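You operate a simulated robot arm through the tools that you are given. There is no shell and no other tool. Be economical: measure what you need, move in short steps, check, and stop when the job is done.

Carry out the task below with a simulated two-armed robot. There is one attempt and no reset: what you move stays moved.

Task
On the top of the high grey table, fold the blue cloth in half and then in half again.

It is judged by the outcome, as a careful person would: the job done as asked, and still so three seconds after it is handed in. It fails if anything else is knocked over, pushed out of place, dropped, spilled or broken. Flat cloth is picked up by pressing the open fingertips on it (5 to 10 N) and closing them slowly along it; thin cloth reads only 2 to 8 mm in the jaws.

Robot
Two 7-joint arms with two-finger parallel grippers on one trunk, on a base that drives. Base frame: it is fixed to the floor where the robot stands at the start and does not move with it; the origin is under the middle of the robot, x ahead of it, y to its left, z up. Readings come in mm, degrees, newtons and seconds.
The left shoulder is at the start at [70, 163, 1170], the right one opposite. Places, roughly: high grey table [600, -600, 800]. Payload 3.43 kg a hand.
The tool frame of a hand sits at the grasp point between the pads (the TCP): z along the fingers, y along the line on which they close. The tips reach 34 mm beyond it. Largest opening 128 mm; finger width 24, thickness 12; the body of the gripper, 48 by 130 mm, starts 96 mm behind the TCP.
Orientation is told as [roll, pitch, yaw] about the base's x, y, z axes, in that order, counted from this pose: with the fingers straight down and closing along the base's y, the tool's x points along the base's -x, its y along +y and its z along -z.

Tools
- The arms move only by the tool servo_tool. It takes "left_steps", "right_steps" or both (then of equal length, played together; a hand with none holds still); each is a list of rows, each a list of 7 numbers: the opening in per cent of the stroke, from 0 (shut) to 100 (fully open), then the shift along the base's x, y, z in units of 300 mm (1.0 is 300 mm), then the turn, a rotation vector about the base's x, y, z in units of 90 degrees (1.0 is 90 degrees). In form: [[gripper, x, y, z, rx, ry, rz], ...]. A call has 1 to 8 rows; each row is the pose to reach, as a shift and turn from the pose commanded when the call began. A call with a number of a shift or a turn outside -1 to 1 is refused whole. Each row takes 0.2 s and may step no farther than 50 mm and 8.6 degrees from the row before; otherwise, or with a gripper value out of range, the whole call is refused. Where a pose cannot be reached the arm comes as near as it can. A force on the tool above 40 N (or 10 N above the force at the start of the call, whichever is more), or a blocked arm, ends the call early, and 0.2 s more pass. Each finger travels about 153 mm/s and halts on what it meets, pressing with about 26 N; the grip force reading is that of the motor and also rises with nothing between the fingers. The clock runs only during rows and for 0.2 s after the last one: add rows that repeat a pose to give the fingers time. It gives the time, the measured TCP pose, the force on the tool (base axes), the opening and the grip force at its end, in the units of the frame above (readings bear some noise), and new pictures: "pictures" is both (left out), scene, wrist or none (wrist: the cameras of the hands that moved).
- Cameras (640 x 400 px; columns grow to the right, rows downward): "scene" is now at [131.5, 16.4, 1385.9]; the picture's right is [0.20, -0.98, -0.00], its down [-0.66, -0.14, -0.73] and it looks along [0.72, 0.15, -0.68] (base axes); focal length 264 px, centre (320, 200). "left" rides on the left gripper at [76, 11, -160] in its tool frame; the picture's right is [-0.15, 0.99, 0.00], its down [-0.88, -0.13, -0.46] and it looks along [-0.45, -0.07, 0.89] (tool axes); focal length 234 px, centre (320, 200). "right" rides on the right gripper at [76, -11, -160] in its tool frame; the picture's right is [0.15, 0.99, 0.00], its down [-0.88, 0.13, -0.46] and it looks along [-0.45, 0.07, 0.89] (tool axes); focal length 234 px, centre (320, 200). There is no depth. A picture from a camera that has moved, and an enlarged one, comes with that camera's place and axes in the base frame and with its lens.
- lift_body(by): slides the trunk up (or, below 0, down) by that many mm; the arms and the scene camera ride with it, the base frame stays. It gives what a move gives, with no picture.
- roll_base(legs): drives the robot by 1 to 6 legs, each [ahead, left, turn to the left] in mm, mm and degrees, along the robot's own axes; the way and the turn of a leg run together, so that a leg with both is an arc; at most 1500 mm and 180 degrees a leg. The arms and the cameras ride along, it lands a little off, and it stops where it bumps. It gives what a move gives, and a new picture of the scene camera.
- head_to(pan, tilt): turns the head with the scene camera to pan (to the left, within 86 degrees either way) and tilt (down, from -29 to 69), counted from straight ahead of the robot. It gives what a move gives, and a new picture of the scene camera.
- close_up(camera, box): a new picture of the part [left, top, right, bottom] of that camera's present view, enlarged. The clock stands still meanwhile.
- job_done(): hands the job in; it is judged then, once.

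Work in short steps. Places have to be worked out from the pictures, the camera data and where the tool is seen: move nearer, look again, correct. Check each grasp and each placing, and mend what went wrong. You have 120 turns and 170 pictures in all, those below and enlarged ones among them. Open the grippers and draw the arms clear of the work before you hand the job in, unless the task says otherwise; then end with one line.

The tools are called by a JSON object that holds its "method" and its "body". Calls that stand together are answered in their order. servo_tool: Moves the arms, as the interface text tells. Its arguments: {"type":"object","properties":{"left_steps":{"type":"array"},"right_steps":{"type":"array"},"pictures":{"type":"string","enum":["both","scene","wrist","none"]}},"required":[]} The other tools are called the same way: lift_body (by) slides the trunk up or down; roll_base (legs) drives the base; head_to (pan, tilt) turns the head that bears the scene camera; close_up (camera, box) takes an enlarged picture of a part of a camera's view; job_done () hands the job in.

At the start:

```text
clock: 0.0
left_ee_pos: [664.4, 323.2, 1051.2]
left_tcp_rot: [-0.1, 0.0, 0.1]
left_ft_force: [-0.2, -0.3, 0.8]
left_width: 127.7
left_grasp_force: 0.0
right_ee_pos: [675.5, -314.2, 1082.0]
right_tcp_rot: [0.0, 0.0, 0.0]
right_ft_force: [0.0, -0.5, -0.5]
right_width: 128.1
right_grasp_force: 0.1
trunk travel left (down, up): [-650.0, 290.0]
robot x, y, heading: [0.2, -0.7, 0.3]
head pan, tilt: [11.7, 42.7]
```

scene: 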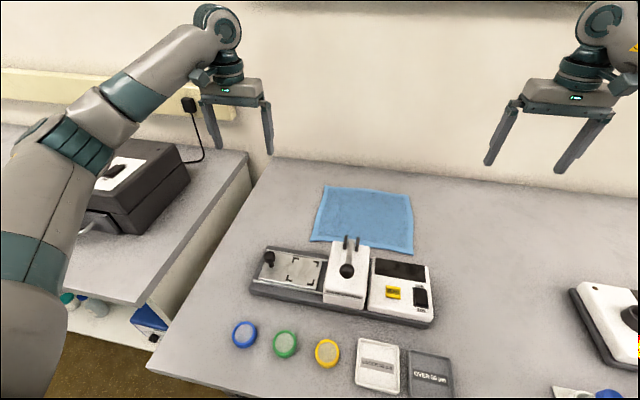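
right: 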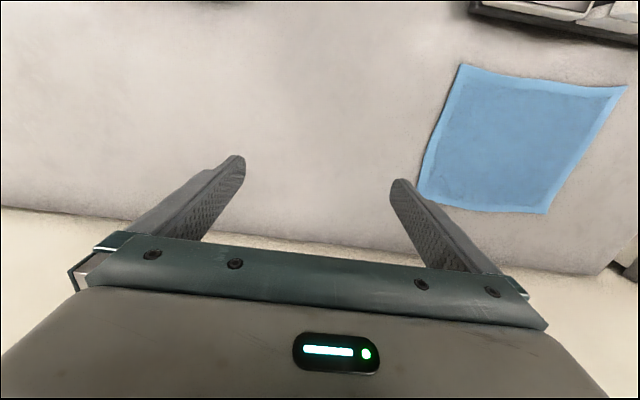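
left: 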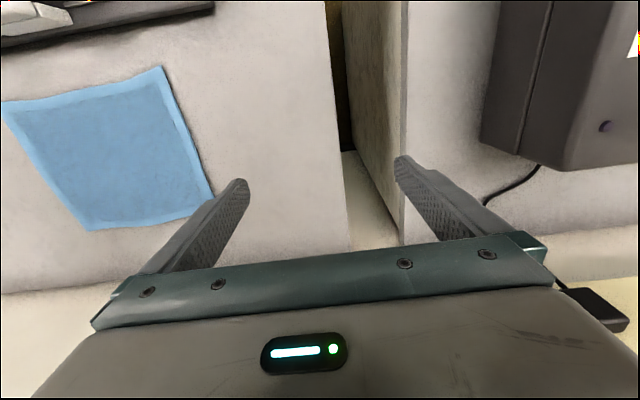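

The blue cloth looks to lie at about x 590–835, y −140…140 on z≈800, beyond a device. I'll enlarge the view to check the corners and the device's height.

{"method": "close_up", "body": {"camera": "scene", "box": [230, 150, 470, 330]}}

{"method": "head_to", "body": {"pan": -35, "tilt": 42}}

```text
2.22 times, centred on (350, 240) of scene
camera zoom: at [131.5, 16.4, 1385.9], right [0.2, -0.98, 0.0], down [-0.66, -0.14, -0.73], along [0.72, 0.15, -0.68], focal length 586 px, centre (253, 111)
```

zoom: 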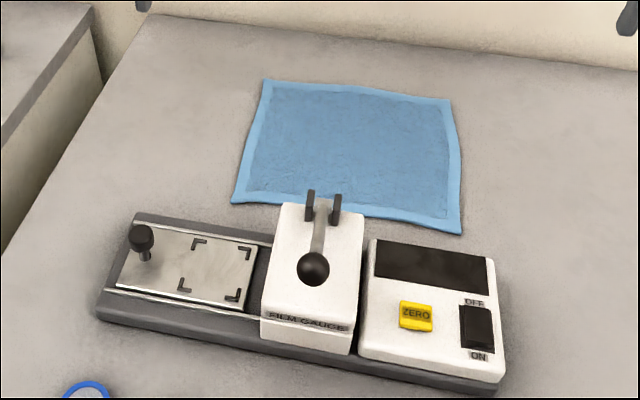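

```text
clock: 1.1
left_ee_pos: [663.8, 323.8, 1050.8]
left_tcp_rot: [0.1, 0.0, 0.1]
left_ft_force: [-0.4, 0.2, 0.0]
left_width: 127.7
left_grasp_force: 0.0
right_ee_pos: [674.9, -314.8, 1081.3]
right_tcp_rot: [0.0, 0.0, -0.1]
right_ft_force: [-0.1, -0.7, -0.3]
right_width: 127.9
right_grasp_force: 0.0
trunk travel left (down, up): [-650.0, 290.0]
robot x, y, heading: [-1.1, -3.2, 0.1]
head pan, tilt: [-35.0, 42.0]
camera scene: at [118.7, -48.3, 1387.0], right [-0.57, -0.82, 0.0], down [-0.55, 0.38, -0.74], along [0.61, -0.43, -0.67], focal length 264 px, centre (320, 200)
```

scene: 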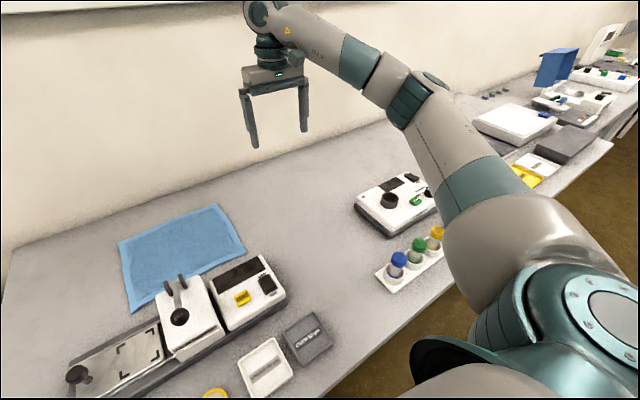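

The cloth is on this long table, with the near edge at x≈590 and about 50 mm from the gauge. I plan to take the two near corners and fold to the far edge; first I move both hands above the near corners.

{"method": "head_to", "body": {"pan": 0, "tilt": 45}}

{"method": "servo_tool", "body": {"left_steps": [[60, -0.033, -0.114, -0.083, 0, 0, 0], [31, -0.067, -0.228, -0.167, 0, 0, 0], [31, -0.1, -0.342, -0.25, 0, 0, 0], [31, -0.133, -0.455, -0.333, 0, 0, 0], [31, -0.167, -0.569, -0.417, 0, 0, 0], [31, -0.2, -0.683, -0.5, 0, 0, 0], [31, -0.2, -0.683, -0.5, 0, 0, 0]], "right_steps": [[60, -0.035, 0.105, -0.101, 0, 0, 0], [31, -0.07, 0.211, -0.202, 0, 0, 0], [31, -0.105, 0.317, -0.303, 0, 0, 0], [31, -0.14, 0.422, -0.405, 0, 0, 0], [31, -0.175, 0.528, -0.506, 0, 0, 0], [31, -0.21, 0.633, -0.607, 0, 0, 0], [31, -0.21, 0.633, -0.607, 0, 0, 0]]}}

```text
clock: 2.1
left_ee_pos: [664.5, 324.0, 1050.6]
left_tcp_rot: [0.0, 0.1, 0.1]
left_ft_force: [0.2, 0.3, -0.3]
left_width: 128.0
left_grasp_force: 0.1
right_ee_pos: [675.5, -315.2, 1082.0]
right_tcp_rot: [0.0, 0.0, 0.0]
right_ft_force: [0.0, -0.2, -0.4]
right_width: 128.1
right_grasp_force: 0.0
trunk travel left (down, up): [-650.0, 290.0]
robot x, y, heading: [-0.3, -0.1, 0.1]
head pan, tilt: [0.0, 45.0]
camera scene: at [131.4, -0.5, 1382.7], right [0.0, -1.0, 0.0], down [-0.71, 0.0, -0.71], along [0.71, 0.0, -0.71], focal length 264 px, centre (320, 200)
```

scene: 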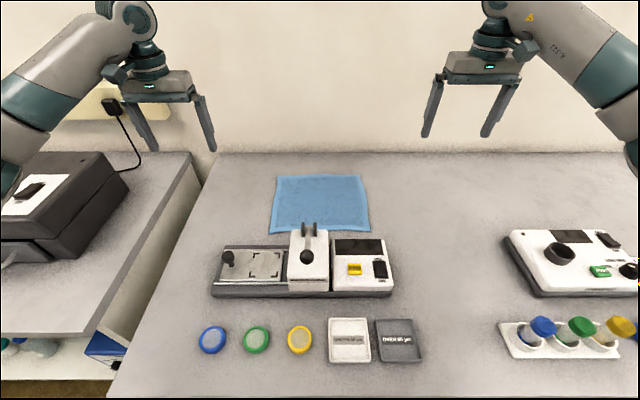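

```text
clock: 3.8
left_ee_pos: [603.7, 116.0, 899.7]
left_tcp_rot: [0.1, -0.1, 0.0]
left_ft_force: [-0.7, 0.5, -0.4]
left_width: 39.9
left_grasp_force: 0.0
right_ee_pos: [612.2, -126.3, 900.5]
right_tcp_rot: [0.1, 0.0, 0.0]
right_ft_force: [0.6, -0.3, -0.3]
right_width: 39.6
right_grasp_force: 0.1
trunk travel left (down, up): [-650.0, 290.0]
robot x, y, heading: [1.4, 0.4, -0.0]
head pan, tilt: [0.0, 45.0]
camera scene: at [130.8, -0.1, 1382.8], right [0.0, -1.0, 0.0], down [-0.71, 0.0, -0.71], along [0.71, 0.0, -0.71], focal length 264 px, centre (320, 200)
camera right: at [537.3, -137.2, 1059.6], right [-0.15, 0.99, 0.0], down [0.88, 0.13, 0.46], along [0.45, 0.07, -0.89], focal length 234 px, centre (320, 200)
camera left: at [527.3, 127.3, 1060.9], right [0.15, 0.99, 0.0], down [0.88, -0.13, 0.46], along [0.45, -0.07, -0.89], focal length 234 px, centre (320, 200)
```

scene: 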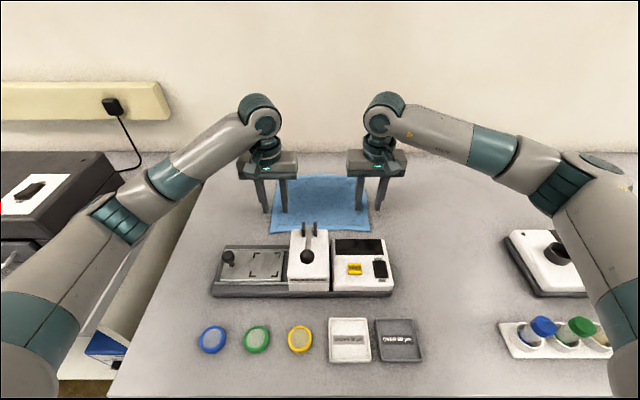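
right: 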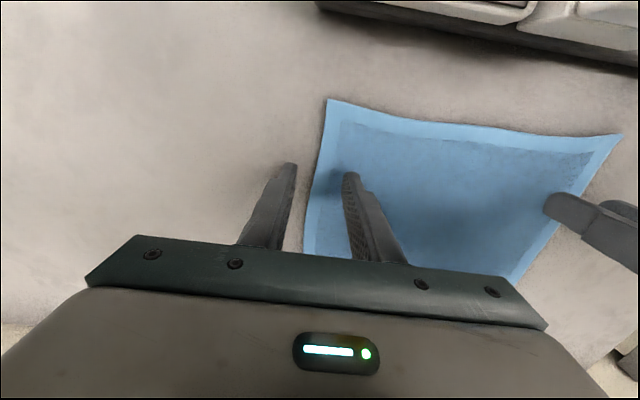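
left: 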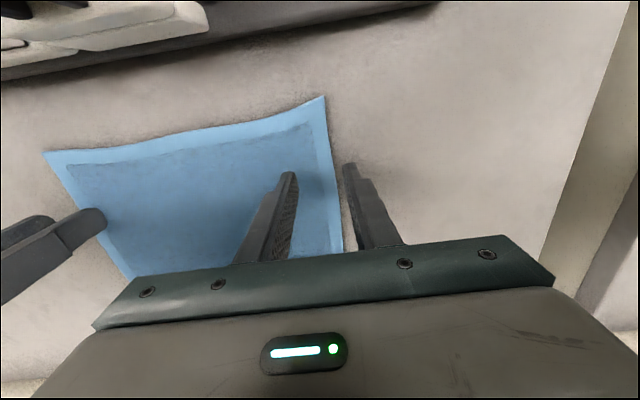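

Comparing the scene and wrist views puts the table top nearer z≈850, so the near corners are at about [541,127] and [550,−128]. I shift over the corners with narrower openings and stay just above the surface.

{"method": "servo_tool", "body": {"left_steps": [[24, -0.08, -0.027, 0.0, 0, 0, 0], [24, -0.16, -0.055, 0, 0, 0, 0], [24, -0.16, -0.055, 0, 0, 0, 0]], "right_steps": [[24, -0.08, 0.04, 0.0, 0, 0, 0], [24, -0.163, 0.085, 0, 0, 0, 0], [24, -0.163, 0.085, 0, 0, 0, 0]]}}

```text
clock: 4.5
left_ee_pos: [555.3, 100.4, 900.0]
left_tcp_rot: [0.0, 0.2, 0.1]
left_ft_force: [0.1, -0.1, 0.1]
left_width: 30.7
left_grasp_force: 0.1
right_ee_pos: [564.0, -99.4, 900.4]
right_tcp_rot: [-0.1, 0.2, 0.0]
right_ft_force: [-0.2, 0.2, -0.4]
right_width: 30.7
right_grasp_force: 0.1
trunk travel left (down, up): [-650.0, 290.0]
robot x, y, heading: [2.6, 1.3, 0.0]
head pan, tilt: [0.0, 45.0]
camera scene: at [132.0, -0.6, 1382.6], right [0.0, -1.0, 0.0], down [-0.71, 0.0, -0.71], along [0.71, 0.0, -0.71], focal length 264 px, centre (320, 200)
camera right: at [489.0, -111.5, 1057.9], right [-0.15, 0.99, 0.0], down [0.88, 0.13, 0.45], along [0.45, 0.07, -0.89], focal length 234 px, centre (320, 200)
camera left: at [479.7, 111.5, 1060.1], right [0.15, 0.99, 0.0], down [0.88, -0.13, 0.45], along [0.45, -0.07, -0.89], focal length 234 px, centre (320, 200)
```

scene: 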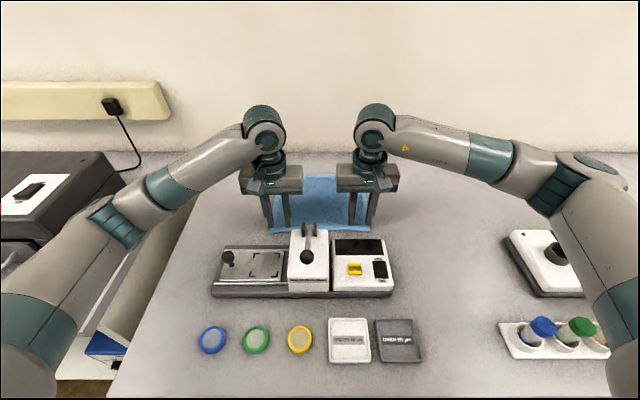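
right: 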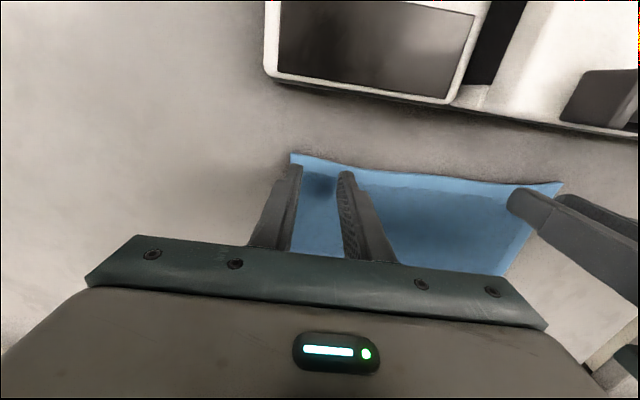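
left: 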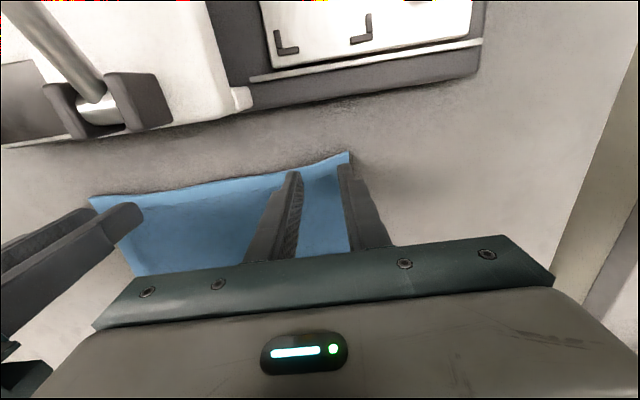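

Both fingers straddle cloth near the corners, so I shift 5 mm inward and begin descending in small steps, watching the forces.

{"method": "servo_tool", "body": {"left_steps": [[24, 0, -0.017, 0, 0, 0, 0], [24, 0, -0.017, -0.015, 0, 0, 0], [24, 0, -0.017, -0.03, 0, 0, 0], [24, 0, -0.017, -0.035, 0, 0, 0]], "right_steps": [[24, 0, 0.017, 0, 0, 0, 0], [24, 0, 0.017, -0.015, 0, 0, 0], [24, 0, 0.017, -0.03, 0, 0, 0], [24, 0, 0.017, -0.035, 0, 0, 0]], "pictures": "none"}}

```text
clock: 5.5
left_ee_pos: [555.4, 95.6, 890.1]
left_tcp_rot: [0.1, 0.1, 0.1]
left_ft_force: [-0.5, -0.9, -0.6]
left_width: 30.6
left_grasp_force: 0.1
right_ee_pos: [563.8, -93.2, 889.4]
right_tcp_rot: [0.0, 0.0, 0.0]
right_ft_force: [0.8, -0.7, 0.9]
right_width: 30.8
right_grasp_force: 0.1
trunk travel left (down, up): [-650.0, 290.0]
robot x, y, heading: [0.6, -1.6, -0.2]
head pan, tilt: [0.0, 45.0]
```

No contact yet; I go on down in 2 mm steps.

{"method": "servo_tool", "body": {"left_steps": [[24, 0, 0, -0.007, 0, 0, 0], [24, 0, 0, -0.013, 0, 0, 0], [24, 0, 0, -0.017, 0, 0, 0]], "right_steps": [[24, 0, 0, -0.007, 0, 0, 0], [24, 0, 0, -0.013, 0, 0, 0], [24, 0, 0, -0.017, 0, 0, 0]], "pictures": "wrist"}}

```text
clock: 6.3
left_ee_pos: [554.7, 97.3, 887.2]
left_tcp_rot: [0.0, -0.1, 0.0]
left_ft_force: [1.7, -1.5, 5.0]
left_width: 30.6
left_grasp_force: 0.0
right_ee_pos: [562.9, -94.8, 885.7]
right_tcp_rot: [0.1, -0.3, -0.1]
right_ft_force: [3.3, 1.5, 16.3]
right_width: 30.4
right_grasp_force: 0.0
trunk travel left (down, up): [-650.0, 290.0]
robot x, y, heading: [-0.5, -5.3, -0.1]
head pan, tilt: [0.0, 45.0]
camera right: at [487.7, -105.8, 1045.6], right [-0.15, 0.99, 0.0], down [0.88, 0.13, 0.46], along [0.45, 0.07, -0.89], focal length 234 px, centre (320, 200)
camera left: at [478.4, 108.0, 1047.5], right [0.15, 0.99, 0.0], down [0.88, -0.13, 0.46], along [0.45, -0.07, -0.89], focal length 234 px, centre (320, 200)
```

right: 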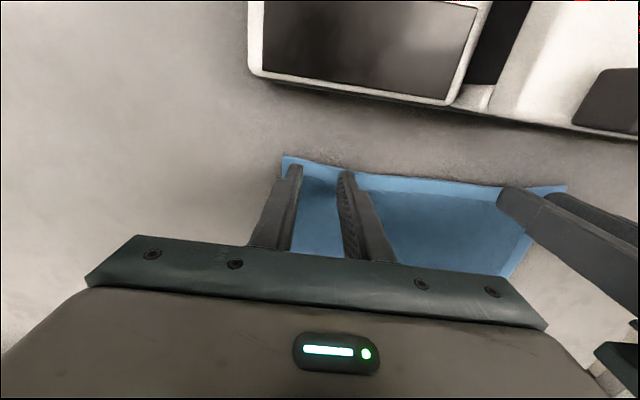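
left: 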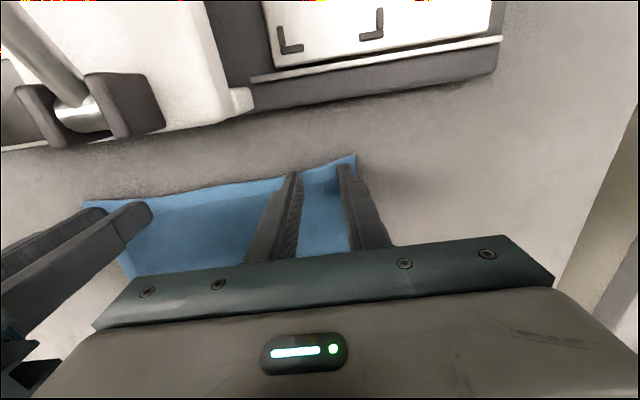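

Contact: left presses 5 N, right 16 N (too hard). I ease the right by ~1 mm, press the left a touch more, and close slowly.

{"method": "servo_tool", "body": {"left_steps": [[24, 0, 0, -0.002, 0, 0, 0], [20, 0, 0, -0.002, 0, 0, 0], [16, 0, 0, -0.002, 0, 0, 0], [12, 0, 0, -0.002, 0, 0, 0], [8, 0, 0, -0.002, 0, 0, 0], [4, 0, 0, -0.002, 0, 0, 0], [0, 0, 0, -0.002, 0, 0, 0], [0, 0, 0, -0.002, 0, 0, 0]], "right_steps": [[24, 0, 0, 0.003, 0, 0, 0], [20, 0, 0, 0.003, 0, 0, 0], [16, 0, 0, 0.003, 0, 0, 0], [12, 0, 0, 0.003, 0, 0, 0], [8, 0, 0, 0.003, 0, 0, 0], [4, 0, 0, 0.003, 0, 0, 0], [0, 0, 0, 0.003, 0, 0, 0], [0, 0, 0, 0.003, 0, 0, 0]], "pictures": "wrist"}}

```text
clock: 8.2
left_ee_pos: [553.8, 96.1, 887.3]
left_tcp_rot: [0.0, -0.2, 0.1]
left_ft_force: [0.5, -19.5, 13.8]
left_width: 4.0
left_grasp_force: 26.1
right_ee_pos: [561.7, -93.4, 887.0]
right_tcp_rot: [0.1, -0.1, 0.1]
right_ft_force: [-0.3, 18.3, 14.1]
right_width: 4.3
right_grasp_force: 25.8
trunk travel left (down, up): [-650.0, 290.0]
robot x, y, heading: [0.6, 0.1, 0.0]
head pan, tilt: [0.0, 45.0]
camera right: at [486.5, -105.4, 1045.7], right [-0.15, 0.99, 0.0], down [0.88, 0.13, 0.46], along [0.45, 0.07, -0.89], focal length 234 px, centre (320, 200)
camera left: at [477.0, 107.0, 1046.8], right [0.15, 0.99, 0.0], down [0.88, -0.13, 0.46], along [0.45, -0.07, -0.89], focal length 234 px, centre (320, 200)
```

right: 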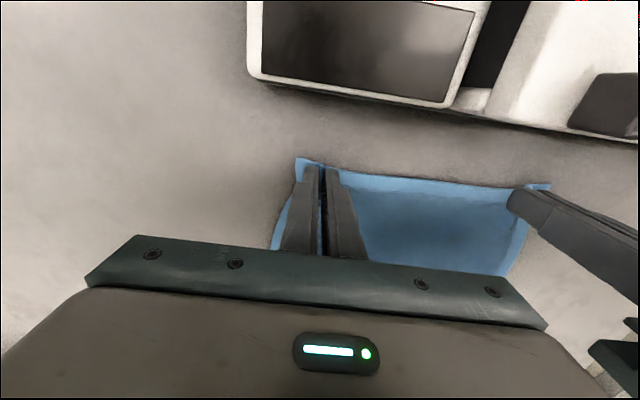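
left: 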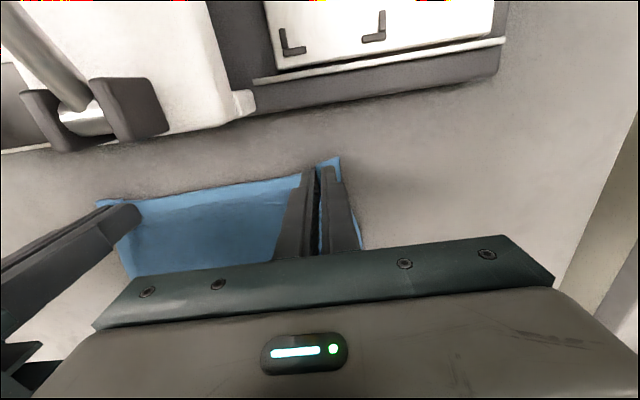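

Both jaws hold cloth (4 mm) but pull against each other, so I ease the hands 6 mm inward and lift along the first half of a fold arc.

{"method": "servo_tool", "body": {"left_steps": [[0, 0.006, -0.02, 0.062, 0, 0, 0], [0, 0.025, -0.02, 0.121, 0, 0, 0], [0, 0.056, -0.02, 0.176, 0, 0, 0], [0, 0.098, -0.02, 0.224, 0, 0, 0], [0, 0.148, -0.02, 0.263, 0, 0, 0], [0, 0.206, -0.02, 0.293, 0, 0, 0], [0, 0.268, -0.02, 0.311, 0, 0, 0], [0, 0.333, -0.02, 0.317, 0, 0, 0]], "right_steps": [[0, 0.006, 0.02, 0.062, 0, 0, 0], [0, 0.025, 0.02, 0.121, 0, 0, 0], [0, 0.056, 0.02, 0.176, 0, 0, 0], [0, 0.098, 0.02, 0.224, 0, 0, 0], [0, 0.148, 0.02, 0.263, 0, 0, 0], [0, 0.206, 0.02, 0.293, 0, 0, 0], [0, 0.268, 0.02, 0.311, 0, 0, 0], [0, 0.333, 0.02, 0.317, 0, 0, 0]]}}

```text
clock: 9.9
left_ee_pos: [655.8, 91.4, 979.3]
left_tcp_rot: [0.1, 0.2, 0.1]
left_ft_force: [1.3, -3.4, 0.4]
left_width: 3.7
left_grasp_force: 26.1
right_ee_pos: [664.6, -87.3, 978.7]
right_tcp_rot: [0.0, 0.0, -0.1]
right_ft_force: [-0.4, 3.4, 0.0]
right_width: 3.7
right_grasp_force: 26.1
trunk travel left (down, up): [-650.0, 290.0]
robot x, y, heading: [1.3, -2.4, 0.1]
head pan, tilt: [0.0, 45.0]
camera scene: at [132.4, -0.5, 1382.5], right [0.0, -1.0, 0.0], down [-0.71, 0.0, -0.71], along [0.71, 0.0, -0.71], focal length 264 px, centre (320, 200)
camera right: at [589.9, -100.5, 1138.8], right [-0.15, 0.99, 0.0], down [0.88, 0.13, 0.45], along [0.45, 0.07, -0.89], focal length 234 px, centre (320, 200)
camera left: at [580.2, 103.2, 1139.3], right [0.15, 0.99, 0.0], down [0.88, -0.13, 0.45], along [0.45, -0.07, -0.89], focal length 234 px, centre (320, 200)
```

scene: 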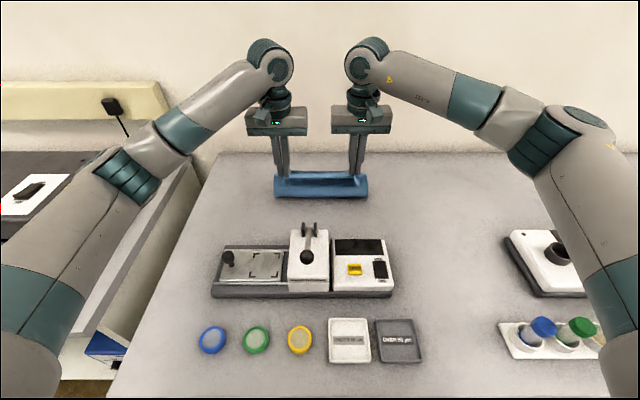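
right: 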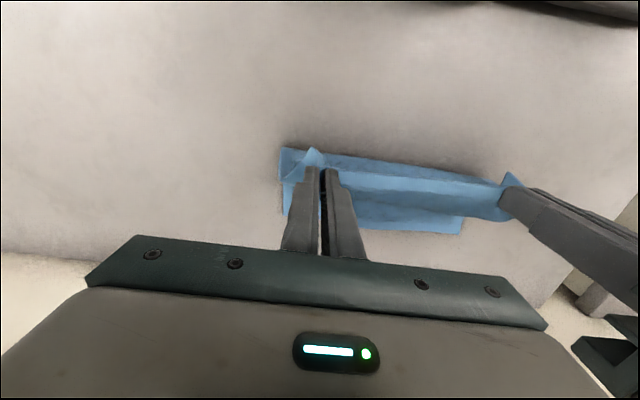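
left: 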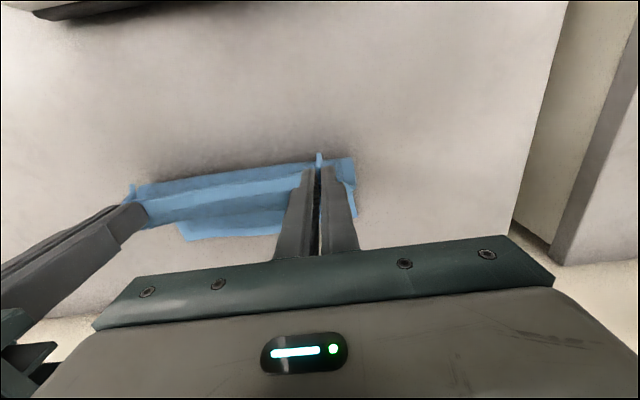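

Both corners hold, and the far edge still lies at x≈759. I lay the held edge onto it with the second half of the arc, stopping a few millimetres above the table.

{"method": "servo_tool", "body": {"left_steps": [[0, 0.058, 0, -0.006, 0, 0, 0], [0, 0.115, 0, -0.023, 0, 0, 0], [0, 0.167, 0, -0.05, 0, 0, 0], [0, 0.212, 0, -0.087, 0, 0, 0], [0, 0.249, 0, -0.132, 0, 0, 0], [0, 0.277, 0, -0.183, 0, 0, 0], [0, 0.294, 0, -0.239, 0, 0, 0], [0, 0.3, 0, -0.295, 0, 0, 0]], "right_steps": [[0, 0.057, 0, -0.006, 0, 0, 0], [0, 0.112, 0, -0.023, 0, 0, 0], [0, 0.162, 0, -0.05, 0, 0, 0], [0, 0.207, 0, -0.087, 0, 0, 0], [0, 0.243, 0, -0.132, 0, 0, 0], [0, 0.27, 0, -0.183, 0, 0, 0], [0, 0.287, 0, -0.239, 0, 0, 0], [0, 0.293, 0, -0.295, 0, 0, 0]]}}

```text
clock: 11.8
left_ee_pos: [745.3, 91.3, 893.8]
left_tcp_rot: [-0.1, -0.2, 0.1]
left_ft_force: [2.5, -3.0, 8.5]
left_width: 3.8
left_grasp_force: 25.8
right_ee_pos: [750.1, -87.6, 894.7]
right_tcp_rot: [0.0, -0.3, 0.0]
right_ft_force: [1.1, 2.5, 3.8]
right_width: 3.7
right_grasp_force: 26.2
trunk travel left (down, up): [-650.0, 290.0]
robot x, y, heading: [-0.7, -1.2, 0.1]
head pan, tilt: [0.0, 45.0]
camera scene: at [129.1, -0.4, 1383.4], right [0.0, -1.0, 0.0], down [-0.71, 0.0, -0.71], along [0.71, 0.0, -0.71], focal length 264 px, centre (320, 200)
camera right: at [674.7, -99.6, 1052.7], right [-0.15, 0.99, 0.0], down [0.88, 0.13, 0.46], along [0.45, 0.07, -0.89], focal length 234 px, centre (320, 200)
camera left: at [668.6, 102.8, 1053.5], right [0.15, 0.99, 0.0], down [0.88, -0.13, 0.46], along [0.45, -0.07, -0.89], focal length 234 px, centre (320, 200)
```

scene: 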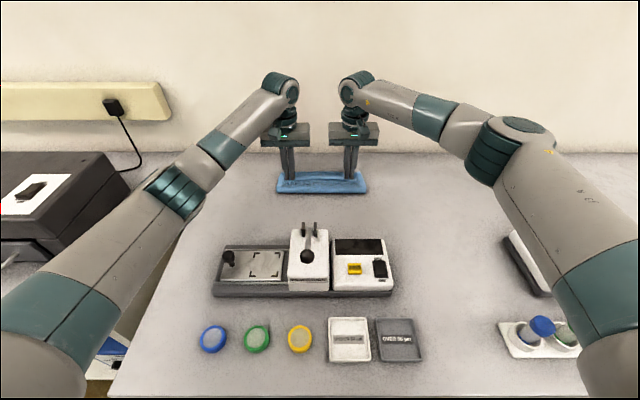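
right: 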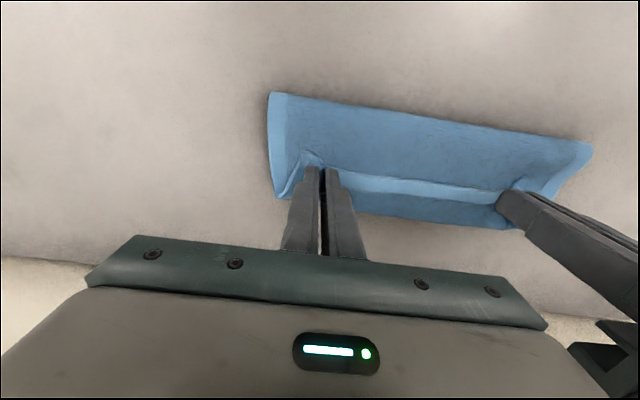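
left: 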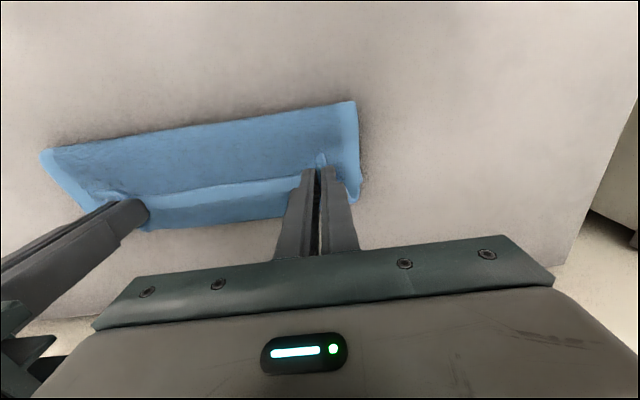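

The far edge is really at x≈777 and the moved edge lies about 18 mm short of it. I raise slightly, shift 18 mm ahead and lower again.

{"method": "servo_tool", "body": {"left_steps": [[0, 0, 0, 0.04, 0, 0, 0], [0, 0.03, 0.005, 0.05, 0, 0, 0], [0, 0.06, 0.005, 0.04, 0, 0, 0], [0, 0.063, 0.005, 0.0, 0, 0, 0], [0, 0.063, 0.005, -0.01, 0, 0, 0]], "right_steps": [[0, 0, 0, 0.04, 0, 0, 0], [0, 0.03, -0.005, 0.05, 0, 0, 0], [0, 0.06, -0.005, 0.04, 0, 0, 0], [0, 0.063, -0.005, 0.0, 0, 0, 0], [0, 0.063, -0.005, -0.01, 0, 0, 0]], "pictures": "wrist"}}

```text
clock: 12.9
left_ee_pos: [764.4, 91.9, 891.7]
left_tcp_rot: [-0.1, -0.2, 0.0]
left_ft_force: [1.2, -6.7, 12.5]
left_width: 3.7
left_grasp_force: 26.1
right_ee_pos: [769.8, -89.2, 891.8]
right_tcp_rot: [0.1, -0.2, 0.0]
right_ft_force: [0.8, 6.9, 9.5]
right_width: 3.8
right_grasp_force: 25.9
trunk travel left (down, up): [-650.0, 290.0]
robot x, y, heading: [-0.6, 5.5, -0.0]
head pan, tilt: [0.0, 45.0]
camera right: at [693.6, -101.2, 1051.0], right [-0.15, 0.99, 0.0], down [0.88, 0.13, 0.46], along [0.45, 0.07, -0.89], focal length 234 px, centre (320, 200)
camera left: at [686.7, 104.5, 1051.8], right [0.15, 0.99, 0.0], down [0.88, -0.13, 0.46], along [0.45, -0.07, -0.89], focal length 234 px, centre (320, 200)
```

right: 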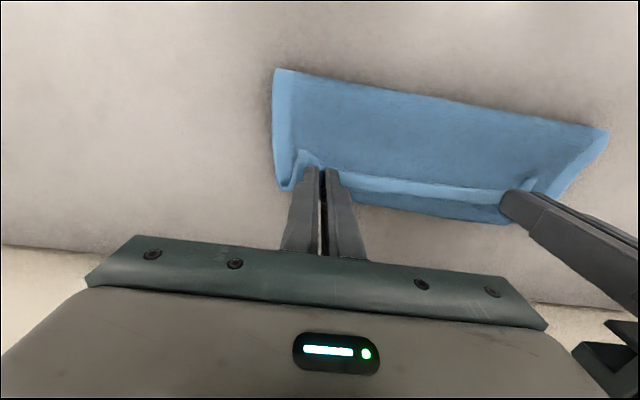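
left: 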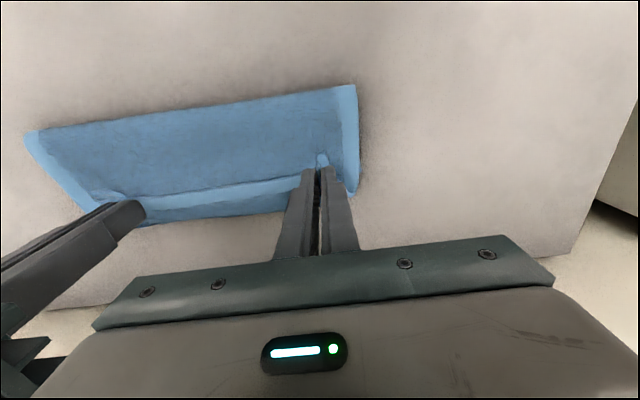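

The dark strip beyond the light band is ambiguous (lower layer or hanging hem flap), so I enlarge it.

{"method": "close_up", "body": {"camera": "right", "box": [260, 60, 620, 285]}}

{"method": "close_up", "body": {"camera": "scene", "box": [260, 140, 388, 220]}}

```text
1.78 times, centred on (440, 172) of right
camera zoom: at [693.6, -101.2, 1051.0], right [-0.15, 0.99, 0.0], down [0.88, 0.13, 0.46], along [0.45, 0.07, -0.89], focal length 416 px, centre (107, 249)
```

zoom: 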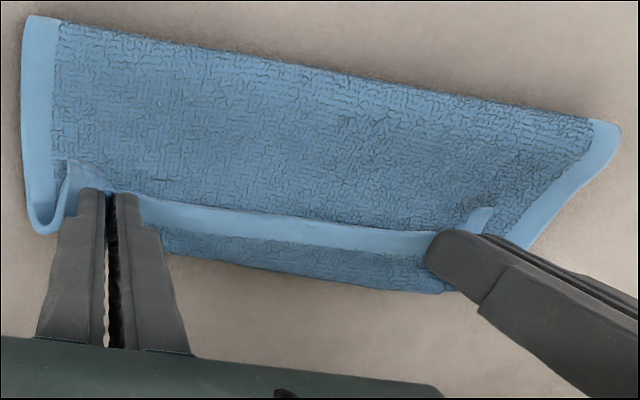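

```text
5.00 times, centred on (324, 180) of scene
camera zoom: at [129.3, -0.4, 1383.3], right [0.0, -1.0, 0.0], down [-0.71, 0.0, -0.71], along [0.71, 0.0, -0.71], focal length 1320 px, centre (300, 300)
```

zoom: 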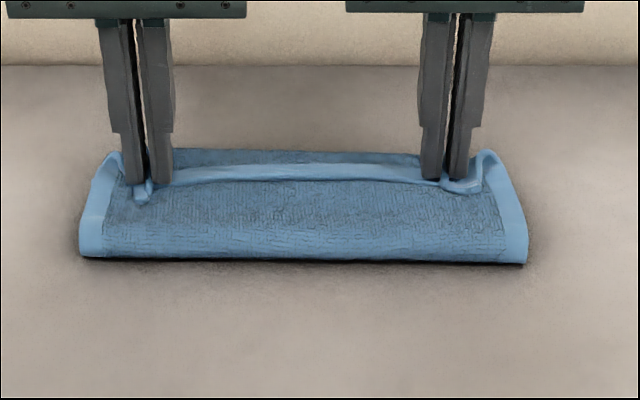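

The main layer wraps around in front of the jaws (bulge at x≈793) with the hem pointing back at me, and the crease has advanced to x≈688 instead of ≈657. I move the hands back 30 mm, slightly raised, to bring the crease home, then look before releasing.

{"method": "servo_tool", "body": {"left_steps": [[0, 0, 0, 0.05, 0, 0, 0], [0, -0.05, 0, 0.05, 0, 0, 0], [0, -0.1, 0, 0.04, 0, 0, 0], [0, -0.1, 0, 0.015, 0, 0, 0], [0, -0.1, 0, 0.015, 0, 0, 0]], "right_steps": [[0, 0, 0, 0.05, 0, 0, 0], [0, -0.05, 0, 0.05, 0, 0, 0], [0, -0.1, 0, 0.04, 0, 0, 0], [0, -0.1, 0, 0.015, 0, 0, 0], [0, -0.1, 0, 0.015, 0, 0, 0]], "pictures": "wrist"}}

{"method": "close_up", "body": {"camera": "scene", "box": [260, 140, 388, 220]}}

```text
clock: 14.2
left_ee_pos: [735.1, 93.0, 893.8]
left_tcp_rot: [0.0, -0.2, 0.1]
left_ft_force: [-0.2, -4.3, 5.4]
left_width: 3.5
left_grasp_force: 25.5
right_ee_pos: [738.3, -88.6, 894.6]
right_tcp_rot: [0.1, -0.1, 0.1]
right_ft_force: [0.4, 5.5, 4.4]
right_width: 3.9
right_grasp_force: 26.1
trunk travel left (down, up): [-650.0, 290.0]
robot x, y, heading: [0.2, 3.6, 0.0]
head pan, tilt: [0.0, 45.0]
camera right: at [663.5, -100.8, 1053.2], right [-0.15, 0.99, 0.0], down [0.88, 0.13, 0.46], along [0.45, 0.07, -0.89], focal length 234 px, centre (320, 200)
camera left: at [657.9, 103.7, 1053.4], right [0.14, 0.99, 0.0], down [0.88, -0.13, 0.46], along [0.45, -0.07, -0.89], focal length 234 px, centre (320, 200)
```

right: 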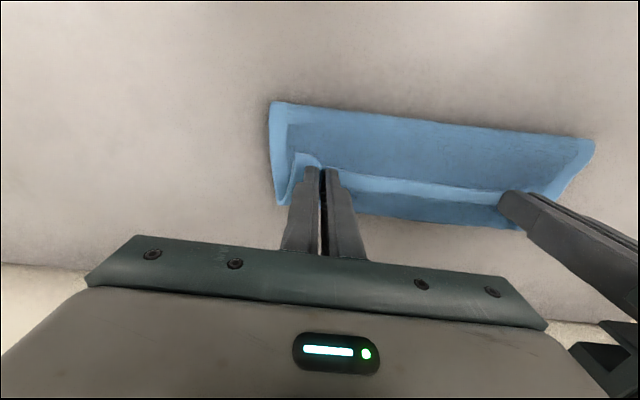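
left: 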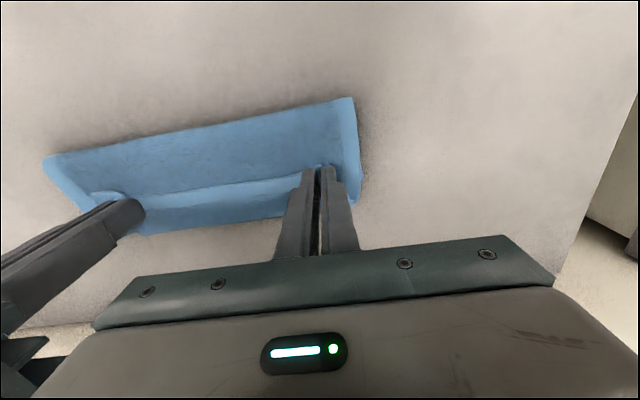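

```text
5.00 times, centred on (324, 180) of scene
camera zoom: at [130.5, -0.4, 1382.9], right [0.0, -1.0, 0.0], down [-0.71, 0.0, -0.71], along [0.71, 0.0, -0.71], focal length 1320 px, centre (300, 300)
```

zoom: 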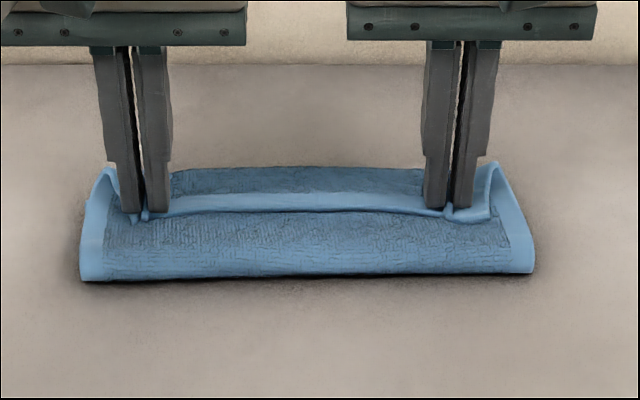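

The hem is clearly rolled back. I go back another 10 mm to bring the crease further home, then release and lift to see how it settles.

{"method": "servo_tool", "body": {"left_steps": [[0, -0.035, 0, 0.01, 0, 0, 0], [0, -0.035, 0, 0, 0, 0, 0], [8, -0.035, 0, 0, 0, 0, 0], [16, -0.035, 0, 0, 0, 0, 0], [16, -0.035, 0, 0.05, 0, 0, 0], [16, -0.035, 0.1, 0.2, 0, 0, 0], [16, -0.1, 0.25, 0.25, 0, 0, 0], [16, -0.1, 0.4, 0.3, 0, 0, 0]], "right_steps": [[0, -0.035, 0, 0.01, 0, 0, 0], [0, -0.035, 0, 0, 0, 0, 0], [8, -0.035, 0, 0, 0, 0, 0], [16, -0.035, 0, 0, 0, 0, 0], [16, -0.035, 0, 0.05, 0, 0, 0], [16, -0.035, -0.1, 0.2, 0, 0, 0], [16, -0.1, -0.25, 0.25, 0, 0, 0], [16, -0.1, -0.4, 0.3, 0, 0, 0]], "pictures": "wrist"}}

{"method": "close_up", "body": {"camera": "scene", "box": [260, 140, 388, 220]}}

```text
refused: row 6 steps farther than a row can; nothing moved
```

```text
5.00 times, centred on (324, 180) of scene
camera zoom: at [130.5, -0.4, 1382.9], right [0.0, -1.0, 0.0], down [-0.71, 0.0, -0.71], along [0.71, 0.0, -0.71], focal length 1320 px, centre (300, 300)
```

zoom: 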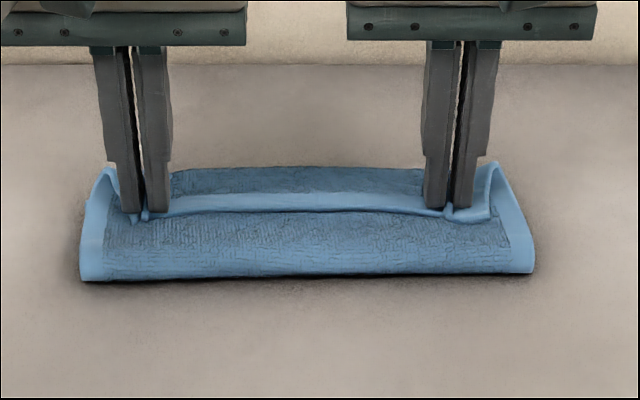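

A step was too long; I repeat with shorter ones.

{"method": "servo_tool", "body": {"left_steps": [[0, -0.035, 0, 0.01, 0, 0, 0], [0, -0.035, 0, 0, 0, 0, 0], [8, -0.035, 0, 0, 0, 0, 0], [16, -0.035, 0, 0, 0, 0, 0], [16, -0.035, 0, 0.06, 0, 0, 0], [16, -0.035, 0.05, 0.18, 0, 0, 0], [16, -0.07, 0.18, 0.25, 0, 0, 0], [16, -0.1, 0.32, 0.28, 0, 0, 0]], "right_steps": [[0, -0.035, 0, 0.01, 0, 0, 0], [0, -0.035, 0, 0, 0, 0, 0], [8, -0.035, 0, 0, 0, 0, 0], [16, -0.035, 0, 0, 0, 0, 0], [16, -0.035, 0, 0.06, 0, 0, 0], [16, -0.035, -0.05, 0.18, 0, 0, 0], [16, -0.07, -0.18, 0.25, 0, 0, 0], [16, -0.1, -0.32, 0.28, 0, 0, 0]], "pictures": "wrist"}}

{"method": "close_up", "body": {"camera": "scene", "box": [260, 140, 388, 220]}}

```text
clock: 15.9
left_ee_pos: [703.7, 188.5, 978.5]
left_tcp_rot: [0.0, 0.0, 0.0]
left_ft_force: [-0.2, 0.1, 0.2]
left_width: 20.7
left_grasp_force: 0.1
right_ee_pos: [709.2, -186.7, 975.8]
right_tcp_rot: [0.0, 0.0, 0.1]
right_ft_force: [-0.7, -0.8, -0.4]
right_width: 20.4
right_grasp_force: 0.1
trunk travel left (down, up): [-650.0, 290.0]
robot x, y, heading: [-1.6, -2.0, 0.2]
head pan, tilt: [0.0, 45.0]
camera right: at [635.0, -198.6, 1136.1], right [-0.15, 0.99, 0.0], down [0.88, 0.13, 0.46], along [0.45, 0.07, -0.89], focal length 234 px, centre (320, 200)
camera left: at [627.9, 199.7, 1138.0], right [0.15, 0.99, 0.0], down [0.88, -0.13, 0.46], along [0.45, -0.07, -0.89], focal length 234 px, centre (320, 200)
```

right: 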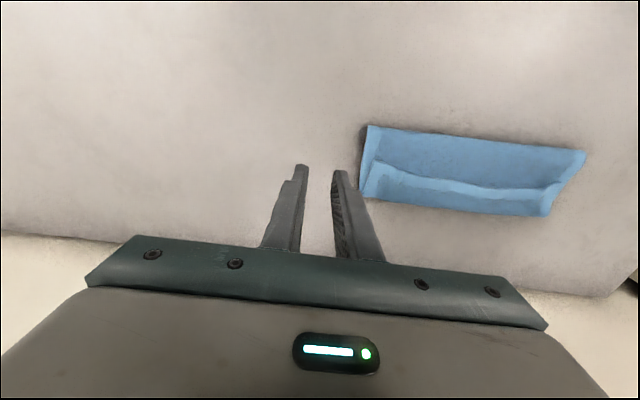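
left: 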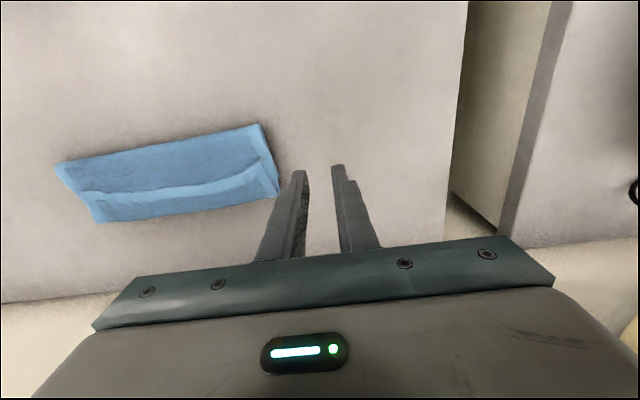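

```text
5.00 times, centred on (324, 180) of scene
camera zoom: at [130.1, -0.5, 1382.8], right [0.0, -1.0, 0.0], down [-0.71, 0.0, -0.71], along [0.71, 0.0, -0.71], focal length 1320 px, centre (300, 300)
```

zoom: 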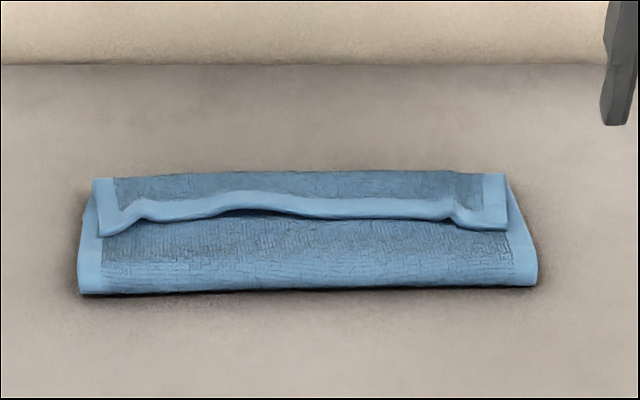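

Released, the moved layer is doubled back by 40 mm or so with its hem toward me. The cleanest mend is to retake that hem at its corners, unfold it back toward me (no curl that way), and refold with a better grasp; I move above the flap corners.

{"method": "servo_tool", "body": {"left_steps": [[19, 0.02, -0.1, -0.08, 0, 0, 0], [19, 0.04, -0.2, -0.16, 0, 0, 0], [19, 0.053, -0.305, -0.24, 0, 0, 0], [19, 0.053, -0.305, -0.26, 0, 0, 0]], "right_steps": [[19, 0.02, 0.1, -0.08, 0, 0, 0], [19, 0.03, 0.2, -0.16, 0, 0, 0], [19, 0.035, 0.3, -0.235, 0, 0, 0], [19, 0.035, 0.3, -0.255, 0, 0, 0]], "pictures": "wrist"}}

{"method": "close_up", "body": {"camera": "scene", "box": [260, 140, 388, 220]}}

```text
clock: 16.9
left_ee_pos: [720.9, 96.1, 899.5]
left_tcp_rot: [-0.1, -0.1, 0.0]
left_ft_force: [-0.3, -0.5, 1.2]
left_width: 24.2
left_grasp_force: 0.0
right_ee_pos: [720.1, -94.8, 900.5]
right_tcp_rot: [0.0, 0.0, 0.0]
right_ft_force: [0.9, 0.2, 0.3]
right_width: 24.1
right_grasp_force: 0.0
trunk travel left (down, up): [-650.0, 290.0]
robot x, y, heading: [1.3, 2.1, -0.1]
head pan, tilt: [0.0, 45.0]
camera right: at [645.3, -106.6, 1060.0], right [-0.15, 0.99, 0.0], down [0.88, 0.13, 0.46], along [0.45, 0.07, -0.89], focal length 234 px, centre (320, 200)
camera left: at [644.2, 107.6, 1060.2], right [0.15, 0.99, 0.0], down [0.88, -0.13, 0.46], along [0.45, -0.07, -0.89], focal length 234 px, centre (320, 200)
```

right: 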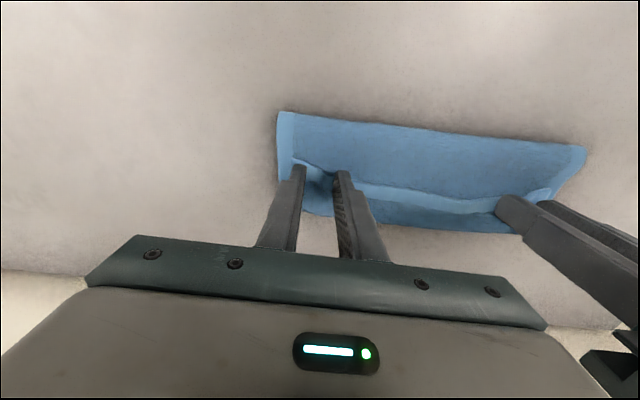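
left: 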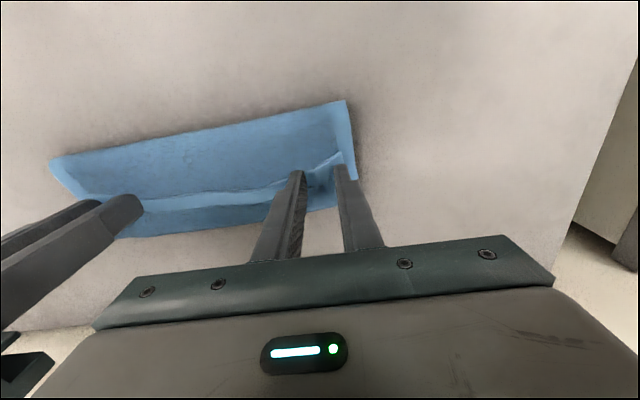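

```text
5.00 times, centred on (324, 180) of scene
camera zoom: at [131.0, -0.3, 1382.8], right [0.0, -1.0, 0.0], down [-0.71, 0.0, -0.71], along [0.71, 0.0, -0.71], focal length 1320 px, centre (300, 300)
```

zoom: 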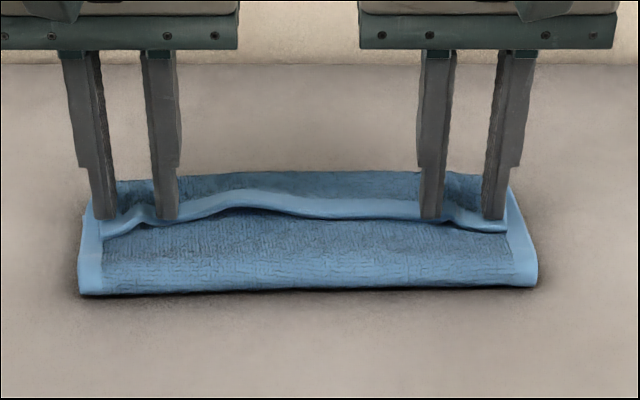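

The open fingertips straddle the flap hem at both ends. I descend in 1–2 mm rows until light contact.

{"method": "servo_tool", "body": {"left_steps": [[19, 0, 0, -0.007, 0, 0, 0], [19, 0, 0, -0.013, 0, 0, 0], [19, 0, 0, -0.018, 0, 0, 0]], "right_steps": [[19, 0, 0, -0.007, 0, 0, 0], [19, 0, 0, -0.013, 0, 0, 0], [19, 0, 0, -0.018, 0, 0, 0]], "pictures": "none"}}

```text
clock: 17.8
left_ee_pos: [720.4, 97.0, 894.2]
left_tcp_rot: [0.0, 0.0, 0.0]
left_ft_force: [0.2, -1.1, 3.7]
left_width: 24.5
left_grasp_force: 0.0
right_ee_pos: [719.7, -95.5, 895.9]
right_tcp_rot: [0.0, 0.0, 0.0]
right_ft_force: [0.5, 0.8, 2.0]
right_width: 24.1
right_grasp_force: 0.0
trunk travel left (down, up): [-650.0, 290.0]
robot x, y, heading: [2.5, -4.0, -0.1]
head pan, tilt: [0.0, 45.0]
```

Light contact on both (2–4 N). I press 1 mm more and close slowly.

{"method": "servo_tool", "body": {"left_steps": [[19, 0, 0, -0.003, 0, 0, 0], [15, 0, 0, -0.003, 0, 0, 0], [12, 0, 0, -0.003, 0, 0, 0], [9, 0, 0, -0.003, 0, 0, 0], [6, 0, 0, -0.003, 0, 0, 0], [3, 0, 0, -0.003, 0, 0, 0], [0, 0, 0, -0.003, 0, 0, 0], [0, 0, 0, 0.03, 0, 0, 0]], "right_steps": [[19, 0, 0, -0.005, 0, 0, 0], [15, 0, 0, -0.005, 0, 0, 0], [12, 0, 0, -0.005, 0, 0, 0], [9, 0, 0, -0.005, 0, 0, 0], [6, 0, 0, -0.005, 0, 0, 0], [3, 0, 0, -0.005, 0, 0, 0], [0, 0, 0, -0.005, 0, 0, 0], [0, 0, 0, 0.03, 0, 0, 0]], "pictures": "none"}}

{"method": "close_up", "body": {"camera": "scene", "box": [260, 140, 388, 220]}}

```text
clock: 19.6
left_ee_pos: [721.7, 98.9, 902.8]
left_tcp_rot: [0.0, 0.1, 0.1]
left_ft_force: [0.8, -6.3, 0.9]
left_width: 3.8
left_grasp_force: 25.8
right_ee_pos: [720.9, -94.8, 903.0]
right_tcp_rot: [0.0, 0.1, 0.0]
right_ft_force: [0.0, 5.9, 0.4]
right_width: 3.4
right_grasp_force: 26.0
trunk travel left (down, up): [-650.0, 290.0]
robot x, y, heading: [1.1, -0.1, -0.2]
head pan, tilt: [0.0, 45.0]
```

```text
5.00 times, centred on (324, 180) of scene
camera zoom: at [131.5, -0.4, 1382.4], right [0.0, -1.0, 0.0], down [-0.71, 0.0, -0.71], along [0.71, 0.0, -0.71], focal length 1320 px, centre (300, 300)
```

zoom: 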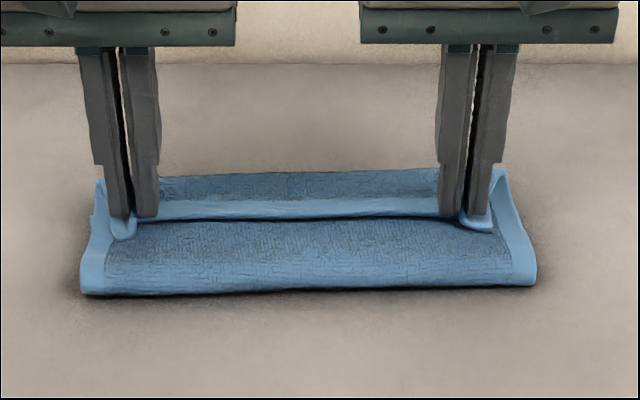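

Both jaws hold the hem alone. I lift and carry it back toward me in an arc, to mid-way first.

{"method": "servo_tool", "body": {"left_steps": [[0, 0, 0, 0.08, 0, 0, 0], [0, 0, 0, 0.16, 0, 0, 0], [0, -0.05, 0, 0.22, 0, 0, 0], [0, -0.12, 0, 0.26, 0, 0, 0], [0, -0.2, 0, 0.28, 0, 0, 0]], "right_steps": [[0, 0, 0, 0.08, 0, 0, 0], [0, 0, 0, 0.16, 0, 0, 0], [0, -0.05, 0, 0.22, 0, 0, 0], [0, -0.12, 0, 0.26, 0, 0, 0], [0, -0.2, 0, 0.28, 0, 0, 0]], "pictures": "wrist"}}

```text
clock: 20.8
left_ee_pos: [657.5, 96.9, 988.0]
left_tcp_rot: [0.1, -0.1, 0.1]
left_ft_force: [0.5, -4.0, 0.9]
left_width: 3.6
left_grasp_force: 26.1
right_ee_pos: [658.5, -94.8, 990.1]
right_tcp_rot: [0.0, 0.0, 0.0]
right_ft_force: [-0.3, 4.2, -0.3]
right_width: 3.9
right_grasp_force: 26.1
trunk travel left (down, up): [-650.0, 290.0]
robot x, y, heading: [1.0, -5.3, -0.1]
head pan, tilt: [0.0, 45.0]
camera right: at [584.2, -106.3, 1149.3], right [-0.15, 0.99, 0.0], down [0.88, 0.13, 0.46], along [0.45, 0.07, -0.89], focal length 234 px, centre (320, 200)
camera left: at [582.4, 107.7, 1147.8], right [0.14, 0.99, 0.0], down [0.88, -0.13, 0.46], along [0.45, -0.07, -0.89], focal length 234 px, centre (320, 200)
```

right: 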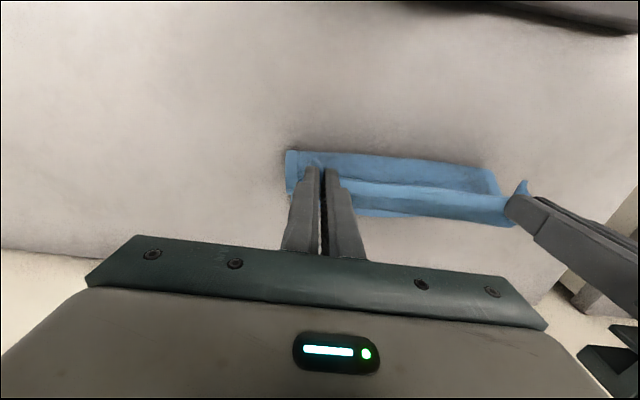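
left: 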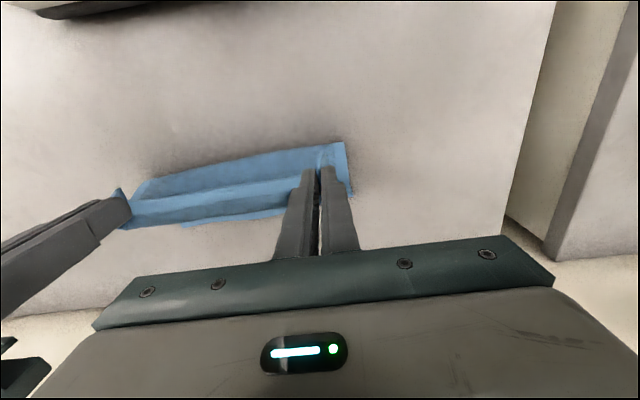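

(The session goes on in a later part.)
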